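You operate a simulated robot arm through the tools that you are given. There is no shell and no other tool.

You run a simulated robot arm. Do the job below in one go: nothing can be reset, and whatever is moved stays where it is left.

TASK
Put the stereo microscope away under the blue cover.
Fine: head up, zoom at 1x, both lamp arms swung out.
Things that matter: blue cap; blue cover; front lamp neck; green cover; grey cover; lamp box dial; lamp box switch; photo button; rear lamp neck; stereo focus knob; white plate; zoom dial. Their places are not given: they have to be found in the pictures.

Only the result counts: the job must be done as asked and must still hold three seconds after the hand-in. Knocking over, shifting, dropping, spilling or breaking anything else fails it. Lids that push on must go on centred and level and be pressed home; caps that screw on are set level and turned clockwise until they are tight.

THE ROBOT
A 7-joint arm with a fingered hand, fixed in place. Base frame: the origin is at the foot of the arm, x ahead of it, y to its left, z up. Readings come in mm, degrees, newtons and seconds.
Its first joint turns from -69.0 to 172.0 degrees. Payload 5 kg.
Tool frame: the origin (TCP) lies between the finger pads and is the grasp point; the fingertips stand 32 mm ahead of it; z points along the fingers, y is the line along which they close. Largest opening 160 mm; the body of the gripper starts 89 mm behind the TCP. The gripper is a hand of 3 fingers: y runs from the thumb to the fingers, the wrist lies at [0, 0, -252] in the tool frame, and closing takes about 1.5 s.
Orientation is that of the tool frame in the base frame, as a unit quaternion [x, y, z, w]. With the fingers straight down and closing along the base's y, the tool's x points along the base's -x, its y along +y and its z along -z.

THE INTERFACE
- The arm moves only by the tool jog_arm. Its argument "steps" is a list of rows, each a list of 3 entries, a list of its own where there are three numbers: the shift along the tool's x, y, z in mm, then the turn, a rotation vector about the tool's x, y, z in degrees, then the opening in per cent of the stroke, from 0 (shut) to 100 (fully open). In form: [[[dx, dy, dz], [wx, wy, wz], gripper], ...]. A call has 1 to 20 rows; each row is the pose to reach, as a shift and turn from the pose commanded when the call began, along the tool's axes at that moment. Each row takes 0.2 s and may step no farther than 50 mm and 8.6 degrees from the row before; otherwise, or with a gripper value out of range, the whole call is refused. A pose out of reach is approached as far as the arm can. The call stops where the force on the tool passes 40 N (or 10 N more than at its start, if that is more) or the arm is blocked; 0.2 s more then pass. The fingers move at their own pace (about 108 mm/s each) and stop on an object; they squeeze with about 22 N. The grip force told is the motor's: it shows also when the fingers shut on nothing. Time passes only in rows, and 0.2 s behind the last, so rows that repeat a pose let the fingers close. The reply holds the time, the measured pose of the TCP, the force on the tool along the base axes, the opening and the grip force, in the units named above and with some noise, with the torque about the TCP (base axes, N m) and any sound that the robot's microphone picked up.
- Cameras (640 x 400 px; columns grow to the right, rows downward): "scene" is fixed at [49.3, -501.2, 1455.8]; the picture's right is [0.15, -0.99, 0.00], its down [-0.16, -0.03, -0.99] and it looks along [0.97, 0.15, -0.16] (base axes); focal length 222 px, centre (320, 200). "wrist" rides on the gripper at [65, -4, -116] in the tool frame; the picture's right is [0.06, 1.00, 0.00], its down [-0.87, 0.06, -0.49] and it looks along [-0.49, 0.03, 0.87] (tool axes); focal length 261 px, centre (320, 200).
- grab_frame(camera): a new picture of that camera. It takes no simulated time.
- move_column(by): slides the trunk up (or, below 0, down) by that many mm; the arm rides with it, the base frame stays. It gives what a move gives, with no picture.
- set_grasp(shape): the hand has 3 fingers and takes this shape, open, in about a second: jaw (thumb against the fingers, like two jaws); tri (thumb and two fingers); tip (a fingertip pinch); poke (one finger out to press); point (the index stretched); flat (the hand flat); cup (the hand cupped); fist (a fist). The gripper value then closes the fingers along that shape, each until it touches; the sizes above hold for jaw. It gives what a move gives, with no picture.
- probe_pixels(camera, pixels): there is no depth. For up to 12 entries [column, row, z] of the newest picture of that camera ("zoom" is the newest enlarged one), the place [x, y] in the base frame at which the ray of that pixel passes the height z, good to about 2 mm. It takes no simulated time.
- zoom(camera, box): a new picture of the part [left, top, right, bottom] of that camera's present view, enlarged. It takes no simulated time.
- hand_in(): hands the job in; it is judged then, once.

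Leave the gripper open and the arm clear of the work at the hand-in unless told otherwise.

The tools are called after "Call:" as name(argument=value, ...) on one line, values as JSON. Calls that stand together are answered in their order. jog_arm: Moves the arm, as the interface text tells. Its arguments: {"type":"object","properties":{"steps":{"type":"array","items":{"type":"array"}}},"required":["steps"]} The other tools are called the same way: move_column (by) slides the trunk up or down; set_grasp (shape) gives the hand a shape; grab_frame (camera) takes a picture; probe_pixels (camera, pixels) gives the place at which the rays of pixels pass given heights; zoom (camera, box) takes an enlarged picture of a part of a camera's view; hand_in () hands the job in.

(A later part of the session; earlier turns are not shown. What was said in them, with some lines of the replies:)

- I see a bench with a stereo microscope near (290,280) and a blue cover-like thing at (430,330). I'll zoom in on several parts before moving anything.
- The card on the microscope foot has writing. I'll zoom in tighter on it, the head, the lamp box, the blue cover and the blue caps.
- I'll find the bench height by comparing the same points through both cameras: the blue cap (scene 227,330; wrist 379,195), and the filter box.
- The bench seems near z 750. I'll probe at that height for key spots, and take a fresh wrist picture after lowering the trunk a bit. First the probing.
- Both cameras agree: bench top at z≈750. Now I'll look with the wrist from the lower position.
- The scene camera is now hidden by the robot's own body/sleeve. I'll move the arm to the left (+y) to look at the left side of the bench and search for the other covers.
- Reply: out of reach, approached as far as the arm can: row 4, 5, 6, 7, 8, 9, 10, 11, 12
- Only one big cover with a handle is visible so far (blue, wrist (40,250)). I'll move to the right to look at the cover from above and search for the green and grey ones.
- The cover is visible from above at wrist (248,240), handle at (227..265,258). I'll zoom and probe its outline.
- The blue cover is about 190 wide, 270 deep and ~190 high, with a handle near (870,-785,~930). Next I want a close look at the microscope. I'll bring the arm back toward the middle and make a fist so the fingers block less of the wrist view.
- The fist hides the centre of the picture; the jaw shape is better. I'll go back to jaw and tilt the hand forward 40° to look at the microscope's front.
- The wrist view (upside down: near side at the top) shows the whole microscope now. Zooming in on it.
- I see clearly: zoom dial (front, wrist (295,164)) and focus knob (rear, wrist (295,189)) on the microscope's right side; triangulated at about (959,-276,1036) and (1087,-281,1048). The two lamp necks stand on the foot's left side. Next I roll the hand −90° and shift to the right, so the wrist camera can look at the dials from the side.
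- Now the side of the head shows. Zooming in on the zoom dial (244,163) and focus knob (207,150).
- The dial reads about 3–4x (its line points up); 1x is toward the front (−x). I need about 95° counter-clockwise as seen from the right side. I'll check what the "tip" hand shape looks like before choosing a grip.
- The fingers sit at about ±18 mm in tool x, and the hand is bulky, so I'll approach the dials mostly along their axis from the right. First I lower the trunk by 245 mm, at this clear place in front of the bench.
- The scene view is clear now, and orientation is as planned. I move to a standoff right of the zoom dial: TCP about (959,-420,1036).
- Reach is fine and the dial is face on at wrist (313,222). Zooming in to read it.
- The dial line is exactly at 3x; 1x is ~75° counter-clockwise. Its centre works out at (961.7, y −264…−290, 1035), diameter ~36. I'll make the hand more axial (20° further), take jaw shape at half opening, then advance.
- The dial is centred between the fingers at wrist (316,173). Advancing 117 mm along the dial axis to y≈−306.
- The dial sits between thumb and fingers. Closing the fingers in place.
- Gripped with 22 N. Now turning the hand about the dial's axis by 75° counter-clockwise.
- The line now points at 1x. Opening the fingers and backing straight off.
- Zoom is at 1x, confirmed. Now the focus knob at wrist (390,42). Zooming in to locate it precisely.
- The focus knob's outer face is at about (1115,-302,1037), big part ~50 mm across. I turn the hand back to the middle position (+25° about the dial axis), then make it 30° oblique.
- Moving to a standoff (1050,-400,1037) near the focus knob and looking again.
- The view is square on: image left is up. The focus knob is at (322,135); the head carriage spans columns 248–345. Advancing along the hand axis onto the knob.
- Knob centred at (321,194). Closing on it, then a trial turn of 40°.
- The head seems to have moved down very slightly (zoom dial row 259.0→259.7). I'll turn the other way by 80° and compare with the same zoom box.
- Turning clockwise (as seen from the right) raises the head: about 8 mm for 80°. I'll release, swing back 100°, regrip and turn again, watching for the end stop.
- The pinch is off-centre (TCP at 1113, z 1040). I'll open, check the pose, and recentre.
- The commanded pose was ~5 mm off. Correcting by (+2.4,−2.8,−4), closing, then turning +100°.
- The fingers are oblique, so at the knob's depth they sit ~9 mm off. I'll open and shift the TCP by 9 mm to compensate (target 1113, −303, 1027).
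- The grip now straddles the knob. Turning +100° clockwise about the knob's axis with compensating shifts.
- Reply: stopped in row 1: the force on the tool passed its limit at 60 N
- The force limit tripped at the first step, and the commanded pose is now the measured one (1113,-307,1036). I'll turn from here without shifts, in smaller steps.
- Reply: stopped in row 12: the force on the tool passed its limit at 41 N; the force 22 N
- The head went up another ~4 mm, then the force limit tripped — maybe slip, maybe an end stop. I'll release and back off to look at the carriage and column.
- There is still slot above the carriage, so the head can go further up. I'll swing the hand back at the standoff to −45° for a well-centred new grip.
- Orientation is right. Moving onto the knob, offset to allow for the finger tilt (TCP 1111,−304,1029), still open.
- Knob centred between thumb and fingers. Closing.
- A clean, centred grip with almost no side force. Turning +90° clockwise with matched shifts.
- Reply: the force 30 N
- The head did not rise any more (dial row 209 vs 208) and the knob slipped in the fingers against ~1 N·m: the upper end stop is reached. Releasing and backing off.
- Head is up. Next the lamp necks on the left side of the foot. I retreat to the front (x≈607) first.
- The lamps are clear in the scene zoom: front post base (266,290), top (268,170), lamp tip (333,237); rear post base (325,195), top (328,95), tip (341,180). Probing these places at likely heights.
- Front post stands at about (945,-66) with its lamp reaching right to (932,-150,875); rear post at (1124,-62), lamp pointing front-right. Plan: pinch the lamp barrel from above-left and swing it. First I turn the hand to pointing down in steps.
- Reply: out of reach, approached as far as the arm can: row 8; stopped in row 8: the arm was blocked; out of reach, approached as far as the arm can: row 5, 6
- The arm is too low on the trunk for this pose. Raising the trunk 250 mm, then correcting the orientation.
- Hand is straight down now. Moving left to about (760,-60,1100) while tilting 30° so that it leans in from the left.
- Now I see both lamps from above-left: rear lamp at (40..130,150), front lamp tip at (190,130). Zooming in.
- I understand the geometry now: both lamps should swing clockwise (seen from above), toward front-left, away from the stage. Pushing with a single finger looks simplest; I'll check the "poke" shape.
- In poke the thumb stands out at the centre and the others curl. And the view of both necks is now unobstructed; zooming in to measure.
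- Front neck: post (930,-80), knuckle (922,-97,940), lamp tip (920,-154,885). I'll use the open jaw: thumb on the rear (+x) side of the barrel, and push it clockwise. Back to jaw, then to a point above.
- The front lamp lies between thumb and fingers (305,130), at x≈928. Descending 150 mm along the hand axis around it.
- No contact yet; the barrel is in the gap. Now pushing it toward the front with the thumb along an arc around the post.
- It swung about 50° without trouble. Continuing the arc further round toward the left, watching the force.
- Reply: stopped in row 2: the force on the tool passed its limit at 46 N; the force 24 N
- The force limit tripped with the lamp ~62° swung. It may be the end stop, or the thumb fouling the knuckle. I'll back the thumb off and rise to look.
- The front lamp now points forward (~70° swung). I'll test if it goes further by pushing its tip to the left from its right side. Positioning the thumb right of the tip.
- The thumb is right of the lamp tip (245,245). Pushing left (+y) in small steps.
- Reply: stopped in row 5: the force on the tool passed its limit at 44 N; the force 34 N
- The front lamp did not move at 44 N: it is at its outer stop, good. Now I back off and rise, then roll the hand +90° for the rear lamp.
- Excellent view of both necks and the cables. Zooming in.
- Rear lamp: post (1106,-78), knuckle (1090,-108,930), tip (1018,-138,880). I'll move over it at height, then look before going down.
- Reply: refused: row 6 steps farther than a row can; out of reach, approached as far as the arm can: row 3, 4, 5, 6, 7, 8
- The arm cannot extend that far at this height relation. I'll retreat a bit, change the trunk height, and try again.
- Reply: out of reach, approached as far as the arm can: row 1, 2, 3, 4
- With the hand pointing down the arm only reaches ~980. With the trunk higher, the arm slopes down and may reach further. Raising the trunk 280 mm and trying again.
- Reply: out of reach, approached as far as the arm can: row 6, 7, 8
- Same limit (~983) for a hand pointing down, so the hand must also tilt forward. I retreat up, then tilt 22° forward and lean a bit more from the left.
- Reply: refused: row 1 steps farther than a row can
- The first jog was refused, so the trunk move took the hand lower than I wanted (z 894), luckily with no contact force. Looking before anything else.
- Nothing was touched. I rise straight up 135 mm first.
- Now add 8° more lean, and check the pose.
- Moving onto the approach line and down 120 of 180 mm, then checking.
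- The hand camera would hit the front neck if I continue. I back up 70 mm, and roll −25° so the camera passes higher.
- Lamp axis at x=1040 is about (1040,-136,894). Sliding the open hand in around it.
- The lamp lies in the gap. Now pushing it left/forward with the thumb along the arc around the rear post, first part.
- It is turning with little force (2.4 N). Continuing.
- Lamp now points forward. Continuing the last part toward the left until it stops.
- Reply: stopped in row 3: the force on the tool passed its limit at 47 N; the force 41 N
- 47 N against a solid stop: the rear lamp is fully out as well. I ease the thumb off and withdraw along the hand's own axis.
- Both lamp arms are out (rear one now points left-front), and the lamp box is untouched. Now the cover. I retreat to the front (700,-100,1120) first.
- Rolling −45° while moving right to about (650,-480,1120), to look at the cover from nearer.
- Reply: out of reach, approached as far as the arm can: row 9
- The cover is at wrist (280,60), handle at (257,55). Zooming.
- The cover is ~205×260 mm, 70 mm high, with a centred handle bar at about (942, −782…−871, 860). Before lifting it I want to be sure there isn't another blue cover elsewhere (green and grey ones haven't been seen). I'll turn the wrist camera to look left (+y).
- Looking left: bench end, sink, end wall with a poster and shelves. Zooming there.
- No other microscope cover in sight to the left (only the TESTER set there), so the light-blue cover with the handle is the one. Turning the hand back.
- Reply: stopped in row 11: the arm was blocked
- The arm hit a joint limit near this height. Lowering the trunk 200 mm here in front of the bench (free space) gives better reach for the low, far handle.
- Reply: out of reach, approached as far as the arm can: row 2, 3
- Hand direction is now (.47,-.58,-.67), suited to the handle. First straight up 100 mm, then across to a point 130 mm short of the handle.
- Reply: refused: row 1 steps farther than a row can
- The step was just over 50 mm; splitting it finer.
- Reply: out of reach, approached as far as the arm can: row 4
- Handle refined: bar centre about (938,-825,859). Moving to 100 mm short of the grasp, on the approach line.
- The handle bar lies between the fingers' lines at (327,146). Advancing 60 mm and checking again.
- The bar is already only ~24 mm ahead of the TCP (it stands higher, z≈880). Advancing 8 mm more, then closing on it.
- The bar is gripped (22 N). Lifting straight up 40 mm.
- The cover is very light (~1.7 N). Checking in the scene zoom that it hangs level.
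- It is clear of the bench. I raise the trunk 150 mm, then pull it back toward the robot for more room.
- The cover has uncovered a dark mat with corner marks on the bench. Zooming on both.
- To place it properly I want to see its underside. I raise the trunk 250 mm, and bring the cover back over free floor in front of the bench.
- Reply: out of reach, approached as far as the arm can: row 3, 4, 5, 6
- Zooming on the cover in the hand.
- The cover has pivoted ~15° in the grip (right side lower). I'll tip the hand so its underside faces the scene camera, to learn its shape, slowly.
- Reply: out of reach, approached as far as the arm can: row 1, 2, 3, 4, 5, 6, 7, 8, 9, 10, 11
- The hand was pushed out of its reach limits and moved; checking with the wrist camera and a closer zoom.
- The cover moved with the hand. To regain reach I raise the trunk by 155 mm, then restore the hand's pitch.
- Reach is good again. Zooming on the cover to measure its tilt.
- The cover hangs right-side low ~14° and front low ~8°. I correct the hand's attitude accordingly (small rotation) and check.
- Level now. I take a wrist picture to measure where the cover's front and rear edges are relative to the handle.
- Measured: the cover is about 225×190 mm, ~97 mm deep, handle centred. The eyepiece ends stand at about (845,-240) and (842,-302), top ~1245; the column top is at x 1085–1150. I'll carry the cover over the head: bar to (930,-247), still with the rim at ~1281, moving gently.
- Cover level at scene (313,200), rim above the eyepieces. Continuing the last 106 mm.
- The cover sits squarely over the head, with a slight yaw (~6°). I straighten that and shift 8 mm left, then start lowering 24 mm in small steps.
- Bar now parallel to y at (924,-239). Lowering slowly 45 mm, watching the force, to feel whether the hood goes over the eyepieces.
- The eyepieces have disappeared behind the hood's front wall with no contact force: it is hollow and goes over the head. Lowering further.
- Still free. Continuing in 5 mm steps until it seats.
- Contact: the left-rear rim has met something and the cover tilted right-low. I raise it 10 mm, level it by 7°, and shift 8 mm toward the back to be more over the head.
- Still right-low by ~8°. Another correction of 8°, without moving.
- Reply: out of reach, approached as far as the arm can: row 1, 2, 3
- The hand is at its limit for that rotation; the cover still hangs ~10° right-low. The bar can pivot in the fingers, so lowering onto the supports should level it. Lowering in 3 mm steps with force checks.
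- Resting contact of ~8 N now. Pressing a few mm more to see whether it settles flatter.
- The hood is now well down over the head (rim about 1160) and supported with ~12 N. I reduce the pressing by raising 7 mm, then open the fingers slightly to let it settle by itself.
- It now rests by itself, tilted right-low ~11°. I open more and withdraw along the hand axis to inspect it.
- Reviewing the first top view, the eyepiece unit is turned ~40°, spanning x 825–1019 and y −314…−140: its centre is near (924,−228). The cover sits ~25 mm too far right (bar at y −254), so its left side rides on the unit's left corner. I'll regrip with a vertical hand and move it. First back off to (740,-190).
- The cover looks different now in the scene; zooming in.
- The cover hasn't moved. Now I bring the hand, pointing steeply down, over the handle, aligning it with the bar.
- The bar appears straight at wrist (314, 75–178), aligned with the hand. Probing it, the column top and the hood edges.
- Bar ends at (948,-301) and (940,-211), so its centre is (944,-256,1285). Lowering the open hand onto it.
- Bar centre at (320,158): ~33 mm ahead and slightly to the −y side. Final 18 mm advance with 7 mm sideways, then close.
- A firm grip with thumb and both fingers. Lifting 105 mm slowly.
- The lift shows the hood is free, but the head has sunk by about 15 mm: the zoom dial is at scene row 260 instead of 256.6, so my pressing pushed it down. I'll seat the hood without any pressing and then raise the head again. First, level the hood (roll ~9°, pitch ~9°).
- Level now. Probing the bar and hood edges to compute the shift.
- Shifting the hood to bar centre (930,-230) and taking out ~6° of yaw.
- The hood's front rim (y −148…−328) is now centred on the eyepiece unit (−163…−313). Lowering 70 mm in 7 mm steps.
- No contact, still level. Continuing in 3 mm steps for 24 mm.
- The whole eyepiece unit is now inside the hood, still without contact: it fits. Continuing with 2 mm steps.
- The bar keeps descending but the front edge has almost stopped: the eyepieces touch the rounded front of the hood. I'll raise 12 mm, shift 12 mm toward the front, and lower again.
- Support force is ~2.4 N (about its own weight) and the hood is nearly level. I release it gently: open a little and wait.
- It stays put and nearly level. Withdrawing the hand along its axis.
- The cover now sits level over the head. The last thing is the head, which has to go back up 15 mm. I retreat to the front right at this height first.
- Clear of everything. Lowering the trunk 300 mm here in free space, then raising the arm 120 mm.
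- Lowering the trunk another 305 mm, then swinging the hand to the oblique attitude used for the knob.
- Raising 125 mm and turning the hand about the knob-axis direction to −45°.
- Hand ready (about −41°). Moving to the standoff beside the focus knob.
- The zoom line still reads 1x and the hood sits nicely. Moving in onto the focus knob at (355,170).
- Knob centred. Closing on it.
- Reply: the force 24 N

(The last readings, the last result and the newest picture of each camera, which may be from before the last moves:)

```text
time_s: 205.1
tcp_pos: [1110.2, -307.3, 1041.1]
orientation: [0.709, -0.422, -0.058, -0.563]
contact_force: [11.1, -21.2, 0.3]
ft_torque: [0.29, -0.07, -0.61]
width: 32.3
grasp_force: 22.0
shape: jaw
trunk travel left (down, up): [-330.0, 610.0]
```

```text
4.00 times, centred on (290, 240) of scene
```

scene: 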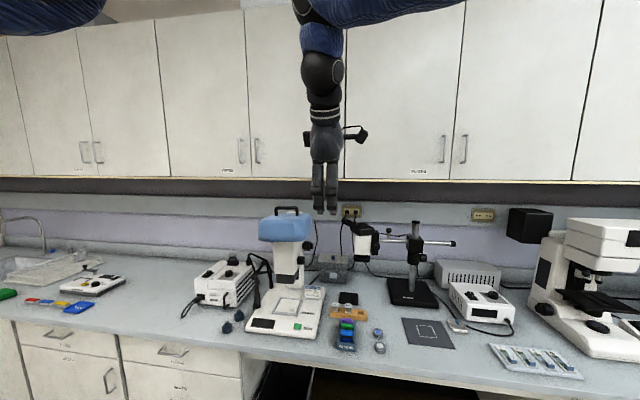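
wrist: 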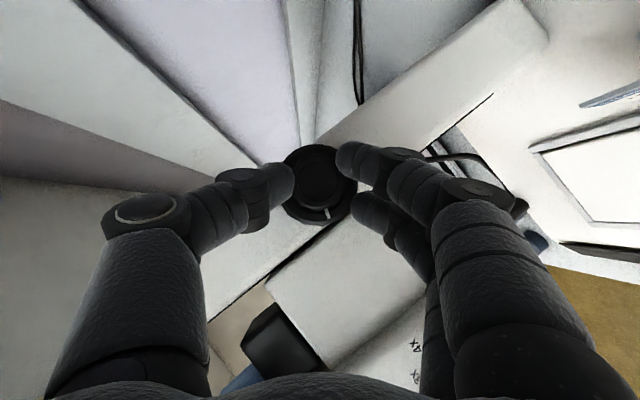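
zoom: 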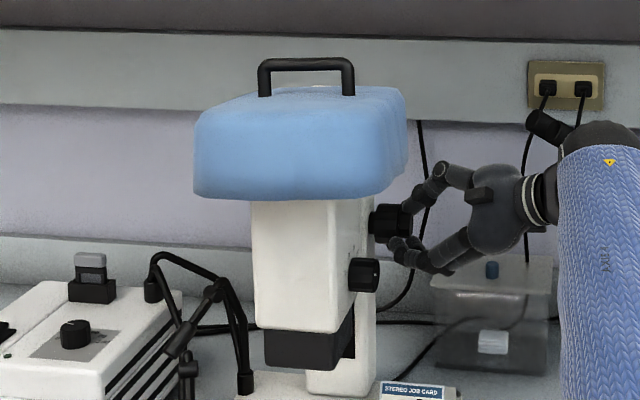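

The knob turned fully with the hand; the head and hood rose ~8 mm. One more stroke: release, back off a little, swing back.

Call:
jog_arm(steps=[[[0, 0, 0], [0, 0, 0], 58], [[0, 0, 0], [0, 0, 0], 58], [[0, 0, 0], [0, 0, 0], 58], [[18.6, 0.4, -29.7], [0, 0, 0], 58], [[18.6, 0.4, -29.7], [4, 0.1, -6.4], 58], [[18.6, 0.4, -29.7], [8, 0.2, -12.7], 58], [[18.6, 0.4, -29.7], [11.9, 0.2, -19.1], 58], [[18.6, 0.4, -29.7], [15.9, 0.3, -25.4], 58], [[18.6, 0.4, -29.7], [19.9, 0.4, -31.8], 58], [[18.6, 0.4, -29.7], [23.9, 0.5, -38.2], 58], [[18.6, 0.4, -29.7], [27.9, 0.6, -44.5], 58], [[18.6, 0.4, -29.7], [31.9, 0.7, -50.9], 58], [[18.6, 0.4, -29.7], [35.8, 0.7, -57.2], 58], [[18.6, 0.4, -29.7], [39.8, 0.8, -63.6], 58], [[18.6, 0.4, -29.7], [43.8, 0.9, -70], 58], [[18.6, 0.4, -29.7], [43.8, 0.9, -70], 58]])

Call:
grab_frame(camera="wrist")

```text
time_s: 208.5
tcp_pos: [1108.3, -340.3, 1042.7]
orientation: [-0.571, -0.058, -0.425, 0.7]
contact_force: [-0.2, -0.4, 0.0]
ft_torque: [0.03, 0.01, 0.0]
width: 92.6
grasp_force: 0.1
shape: jaw
trunk travel left (down, up): [-330.0, 610.0]
```

```text
taken
```

wrist: 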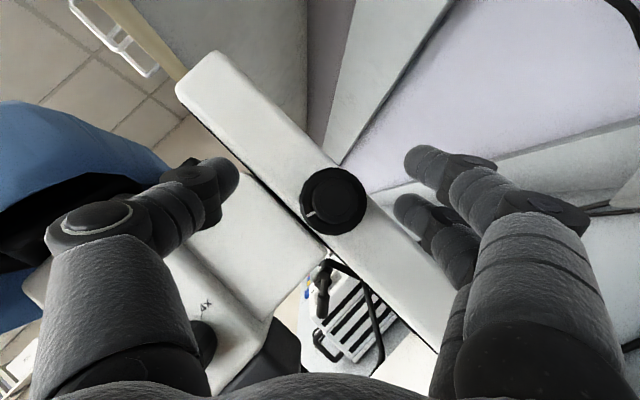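

Moving back onto the knob (1110.6,-305,1030), closing, and turning to the stop.

Call:
jog_arm(steps=[[[-12, 5.3, 13], [0, 0, 0], 58], [[-24.4, 10.6, 26.4], [0, 0, 0], 58], [[-24.4, 10.6, 26.4], [0, 0, 0], 58], [[-24.4, 10.6, 26.4], [0, 0, 0], 40], [[-24.4, 10.6, 26.4], [0, 0, 0], 30], [[-24.4, 10.6, 26.4], [0, 0, 0], 20], [[-24.4, 10.6, 26.4], [0, 0, 0], 15], [[-24.4, 10.6, 26.4], [0, 0, 0], 15], [[-24.4, 10.6, 26.4], [0, 0, 0], 15]])

Call:
grab_frame(camera="wrist")

```text
time_s: 210.5
tcp_pos: [1110.5, -305.4, 1028.9]
orientation: [-0.571, -0.056, -0.425, 0.7]
contact_force: [2.5, -0.9, 1.8]
ft_torque: [0.19, -0.01, 0.14]
width: 35.6
grasp_force: 21.9
shape: jaw
trunk travel left (down, up): [-330.0, 610.0]
```

```text
taken
```

wrist: 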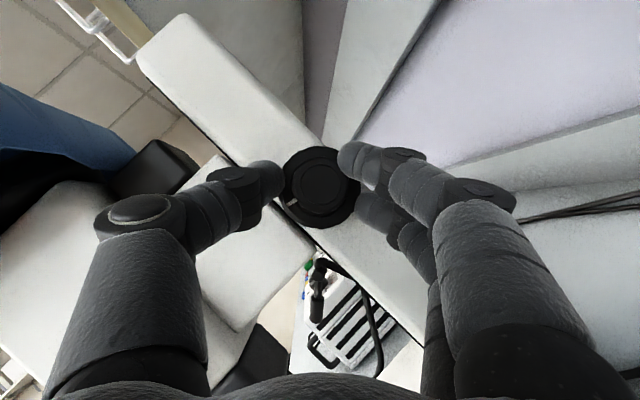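

Good grip again. Turning clockwise another 82°.

Call:
jog_arm(steps=[[[0.1, -1.1, 0], [-4, -0.1, 6.4], 15], [[0.25, -2.2, 0.1], [-8, -0.2, 12.7], 15], [[0.5, -3.3, 0.3], [-11.9, -0.2, 19.1], 15], [[1, -4.3, 0.6], [-15.9, -0.3, 25.4], 15], [[1.5, -5.2, 0.9], [-19.9, -0.4, 31.8], 15], [[2.1, -6, 1.3], [-23.9, -0.5, 38.2], 15], [[2.8, -6.7, 1.8], [-27.9, -0.6, 44.5], 15], [[3.6, -7.4, 2.3], [-31.9, -0.7, 50.9], 15], [[4.5, -7.9, 2.8], [-35.8, -0.7, 57.2], 15], [[5.3, -8.2, 3.3], [-39.8, -0.8, 63.6], 15], [[6.3, -8.4, 3.9], [-43.8, -0.9, 70], 15], [[6.3, -8.4, 3.9], [-43.8, -0.9, 70], 15]])

Call:
grab_frame(camera="wrist")

Call:
zoom(camera="scene", box=[240, 190, 340, 290])

```text
time_s: 213.1
tcp_pos: [1110.8, -308.0, 1039.9]
orientation: [0.709, -0.422, -0.058, -0.563]
contact_force: [6.5, -15.8, -0.7]
ft_torque: [0.23, -0.5, -0.4]
width: 33.0
grasp_force: 21.9
shape: jaw
trunk travel left (down, up): [-330.0, 610.0]
```

```text
taken
```

wrist: 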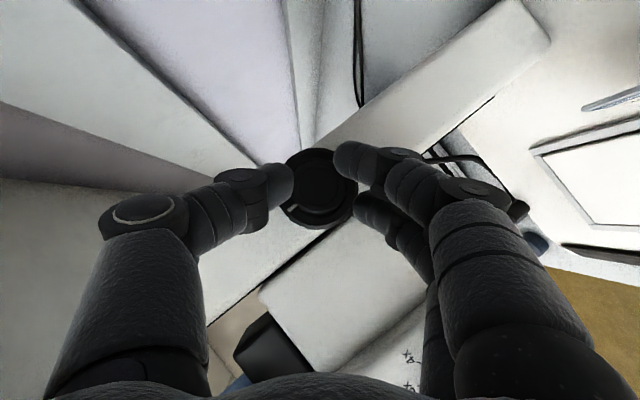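

```text
4.00 times, centred on (290, 240) of scene
```

zoom: 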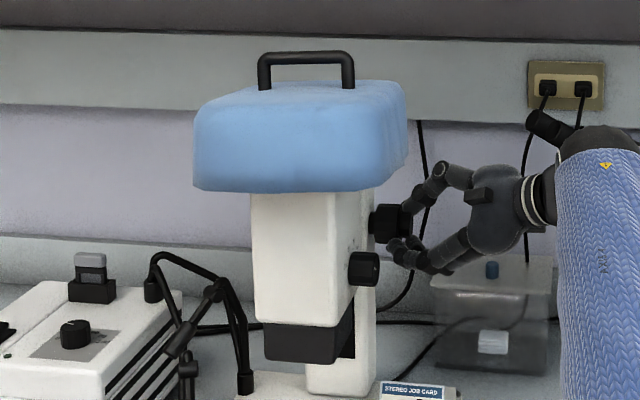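

The dial is back at scene row 257.25, the same as at the earlier top stop. One more short stroke to make sure the stop is reached.

Call:
jog_arm(steps=[[[0, 0, 0], [0, 0, 0], 58], [[0, 0, 0], [0, 0, 0], 58], [[0, 0, 0], [0, 0, 0], 58], [[18.6, 0.4, -29.7], [0, 0, 0], 58], [[18.6, 0.4, -29.7], [4, 0.1, -6.4], 58], [[18.6, 0.4, -29.7], [8, 0.2, -12.7], 58], [[18.6, 0.4, -29.7], [11.9, 0.2, -19.1], 58], [[18.6, 0.4, -29.7], [15.9, 0.3, -25.4], 58], [[18.6, 0.4, -29.7], [19.9, 0.4, -31.8], 58], [[18.6, 0.4, -29.7], [23.9, 0.5, -38.2], 58], [[18.6, 0.4, -29.7], [27.9, 0.6, -44.5], 58], [[18.6, 0.4, -29.7], [31.9, 0.7, -50.9], 58], [[18.6, 0.4, -29.7], [35.8, 0.7, -57.2], 58], [[18.6, 0.4, -29.7], [39.8, 0.8, -63.6], 58], [[18.6, 0.4, -29.7], [43.8, 0.9, -70], 58], [[18.6, 0.4, -29.7], [43.8, 0.9, -70], 58]])

Call:
zoom(camera="scene", box=[240, 190, 340, 290])

Call:
grab_frame(camera="wrist")

```text
time_s: 216.5
tcp_pos: [1110.9, -341.2, 1040.7]
orientation: [-0.57, -0.058, -0.425, 0.7]
contact_force: [0.8, 0.3, -0.6]
ft_torque: [0.03, 0.04, 0.01]
width: 92.5
grasp_force: 0.1
shape: jaw
trunk travel left (down, up): [-330.0, 610.0]
```

```text
4.00 times, centred on (290, 240) of scene
```

zoom: 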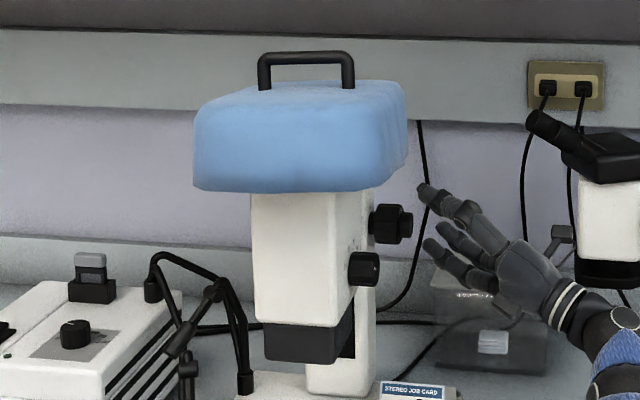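

```text
taken
```

wrist: 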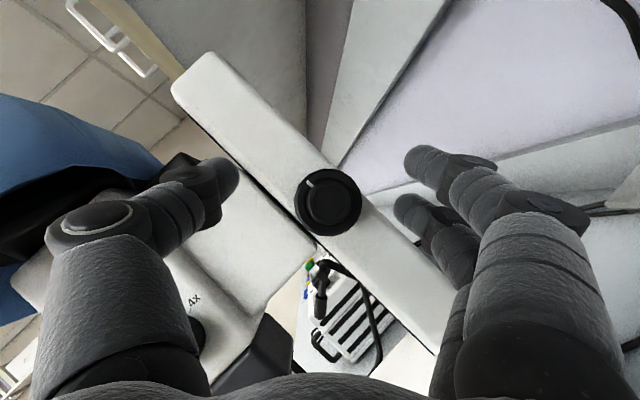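

The knob mark is at the same absolute angle as at the earlier top stop. I'll still do one short confirming turn of 25°.

Call:
jog_arm(steps=[[[-13, 5, 13], [0, 0, 0], 58], [[-25, 8.5, 27.5], [0, 0, 0], 58], [[-25, 8.5, 27.5], [0, 0, 0], 58], [[-25, 8.5, 27.5], [0, 0, 0], 40], [[-25, 8.5, 27.5], [0, 0, 0], 30], [[-25, 8.5, 27.5], [0, 0, 0], 20], [[-25, 8.5, 27.5], [0, 0, 0], 15], [[-25, 8.5, 27.5], [0, 0, 0], 15], [[-25, 8.5, 27.5], [0, 0, 0], 15], [[-24.9, 7.4, 27.5], [-4, -0.1, 6.4], 15], [[-24.7, 6.3, 27.6], [-8, -0.2, 12.7], 15], [[-24.5, 5.2, 27.8], [-11.9, -0.2, 19.1], 15], [[-24.3, 4.5, 28], [-14.5, -0.3, 23], 15], [[-24.3, 4.5, 28], [-14.5, -0.3, 23], 15]])

Call:
grab_frame(camera="wrist")

Call:
zoom(camera="scene", box=[240, 190, 340, 290])

```text
time_s: 219.5
tcp_pos: [1111.1, -306.6, 1033.1]
orientation: [-0.654, 0.111, -0.28, 0.694]
contact_force: [20.1, -19.9, 12.0]
ft_torque: [0.54, -0.88, -0.3]
width: 32.8
grasp_force: 21.7
shape: jaw
trunk travel left (down, up): [-330.0, 610.0]
```

```text
taken
```

wrist: 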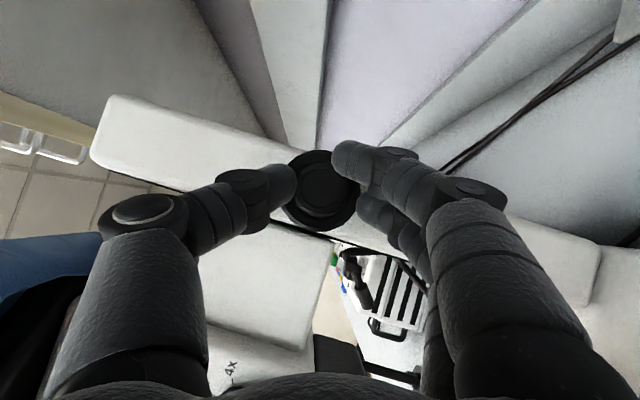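

```text
4.00 times, centred on (290, 240) of scene
```

zoom: 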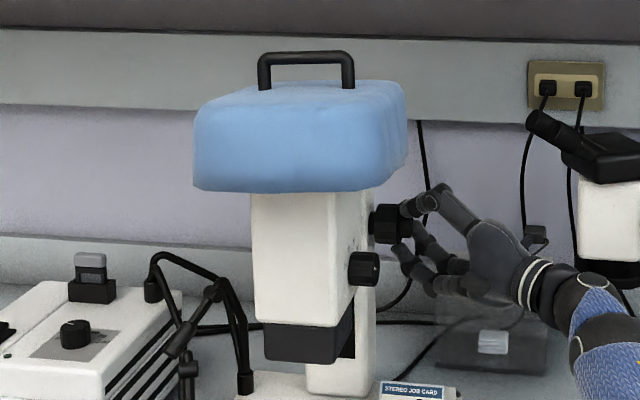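

0.9 N·m with no further rise: firmly at the upper stop. Releasing and backing away.

Call:
jog_arm(steps=[[[0, 0, 0], [0, 0, 0], 62], [[0, 0, 0], [0, 0, 0], 62], [[0, 0, 0], [0, 0, 0], 62], [[0, 0, -30], [0, 0, 0], 62], [[0, 0, -70], [0, 0, 0], 62], [[0, 0, -110], [0, 0, 0], 62], [[0, 0, -130], [0, 0, 0], 62]])

Call:
grab_frame(camera="wrist")

Call:
zoom(camera="wrist", box=[0, 60, 420, 340])

```text
time_s: 221.1
tcp_pos: [1043.1, -414.7, 1019.4]
orientation: [-0.655, 0.109, -0.279, 0.694]
contact_force: [-0.1, 0.2, 0.7]
ft_torque: [0.0, -0.01, 0.0]
width: 98.8
grasp_force: 0.0
shape: jaw
trunk travel left (down, up): [-330.0, 610.0]
```

```text
taken
```

wrist: 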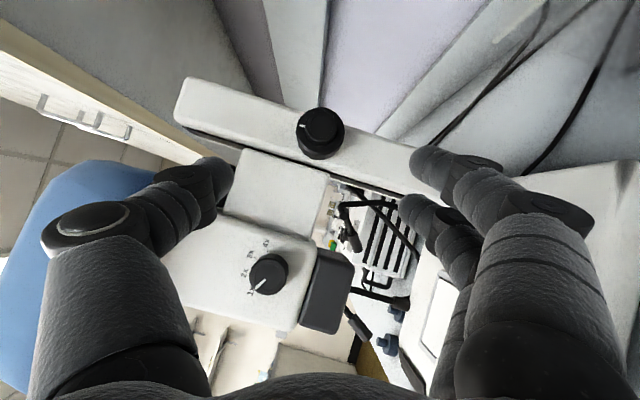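

```text
1.43 times, centred on (210, 200) of wrist
```

zoom: 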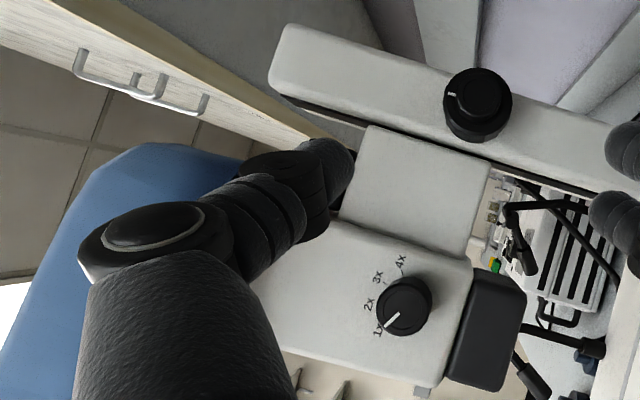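

Checking the zoom dial precisely once more.

Call:
zoom(camera="wrist", box=[230, 225, 310, 305])

Call:
jog_arm(steps=[[[-34, -8, -20], [0, 0, 0], 62], [[-68, -16, -40], [0, 0, 0], 62], [[-102, -24, -60], [0, 0, 0], 62], [[-136, -32, -80], [0, 0, 0], 62], [[-170, -40, -100], [0, 0, 0], 62], [[-204, -48, -120], [0, 0, 0], 62], [[-238, -56, -140], [0, 0, 0], 62], [[-272, -64, -160], [0, 0, 0], 62], [[-306, -72, -180], [0, 0, 0], 62], [[-340, -80, -200], [0, 0, 0], 62]])

Call:
grab_frame(camera="scene")

```text
5.00 times, centred on (270, 265) of wrist
```

zoom: 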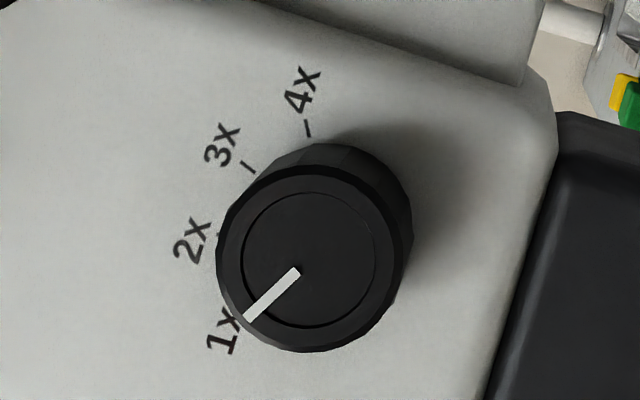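

```text
time_s: 223.3
tcp_pos: [640.7, -399.7, 1001.2]
orientation: [-0.655, 0.11, -0.279, 0.694]
contact_force: [0.1, 0.8, 0.0]
ft_torque: [0.0, -0.04, -0.01]
width: 98.9
grasp_force: 0.0
shape: jaw
trunk travel left (down, up): [-330.0, 610.0]
```

```text
taken
```

scene: 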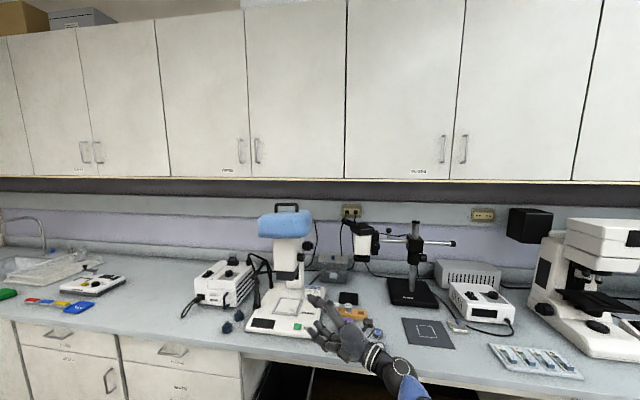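

The arm is clear. A last look at the microscope, lamps and the bench items before handing in.

Call:
zoom(camera="scene", box=[200, 195, 340, 345])

Call:
zoom(camera="scene", box=[320, 270, 520, 370])

```text
2.67 times, centred on (270, 270) of scene
```

zoom: 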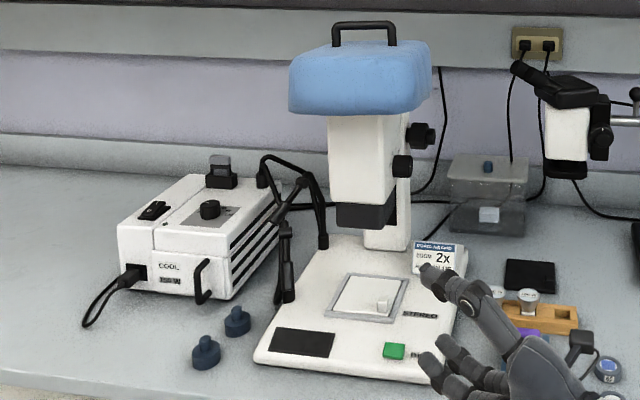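

```text
3.20 times, centred on (420, 320) of scene
```

zoom: 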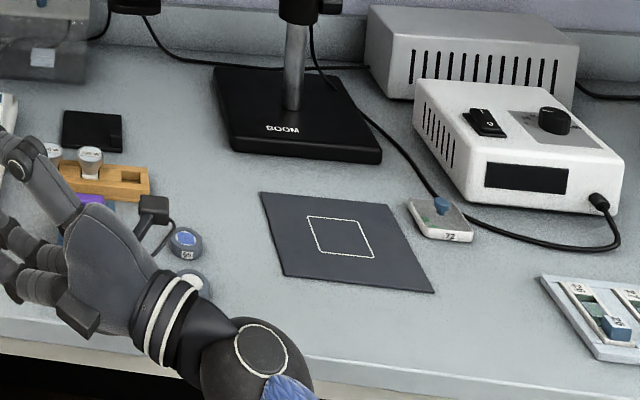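

The cover sits level over the head. The head is at its upper stop, zoom reads 1x, and both lamp arms are out. Everything else is where it was, the gripper is open and the arm is clear. Handing in.

Call:
hand_in()

```text
The job is handed in.
```

I put the stereo microscope away under the blue cover and handed the job in; no verdict has come back yet.

- **Cover:** it sits level over the eyepieces and the top of the head, and it held still after I let go. It is too small to reach down over the whole stand. I took covering the head to be what was meant.
- **Head:** it is up against its top stop. My first try at seating the cover pushed the head down about 15 mm. I then seated the cover without pressing and turned the focus knob back up to the stop with the cover in place.
- **Zoom:** the dial reads 1x, and I checked it again at the end.
- **Lamp arms:** both are swung out until they stop.

In the last pictures I saw nothing else knocked over or moved. The gripper is open and the arm is clear of the bench. Lifting the cover exposed the dark mat it had been lying on; I left the mat where it was.
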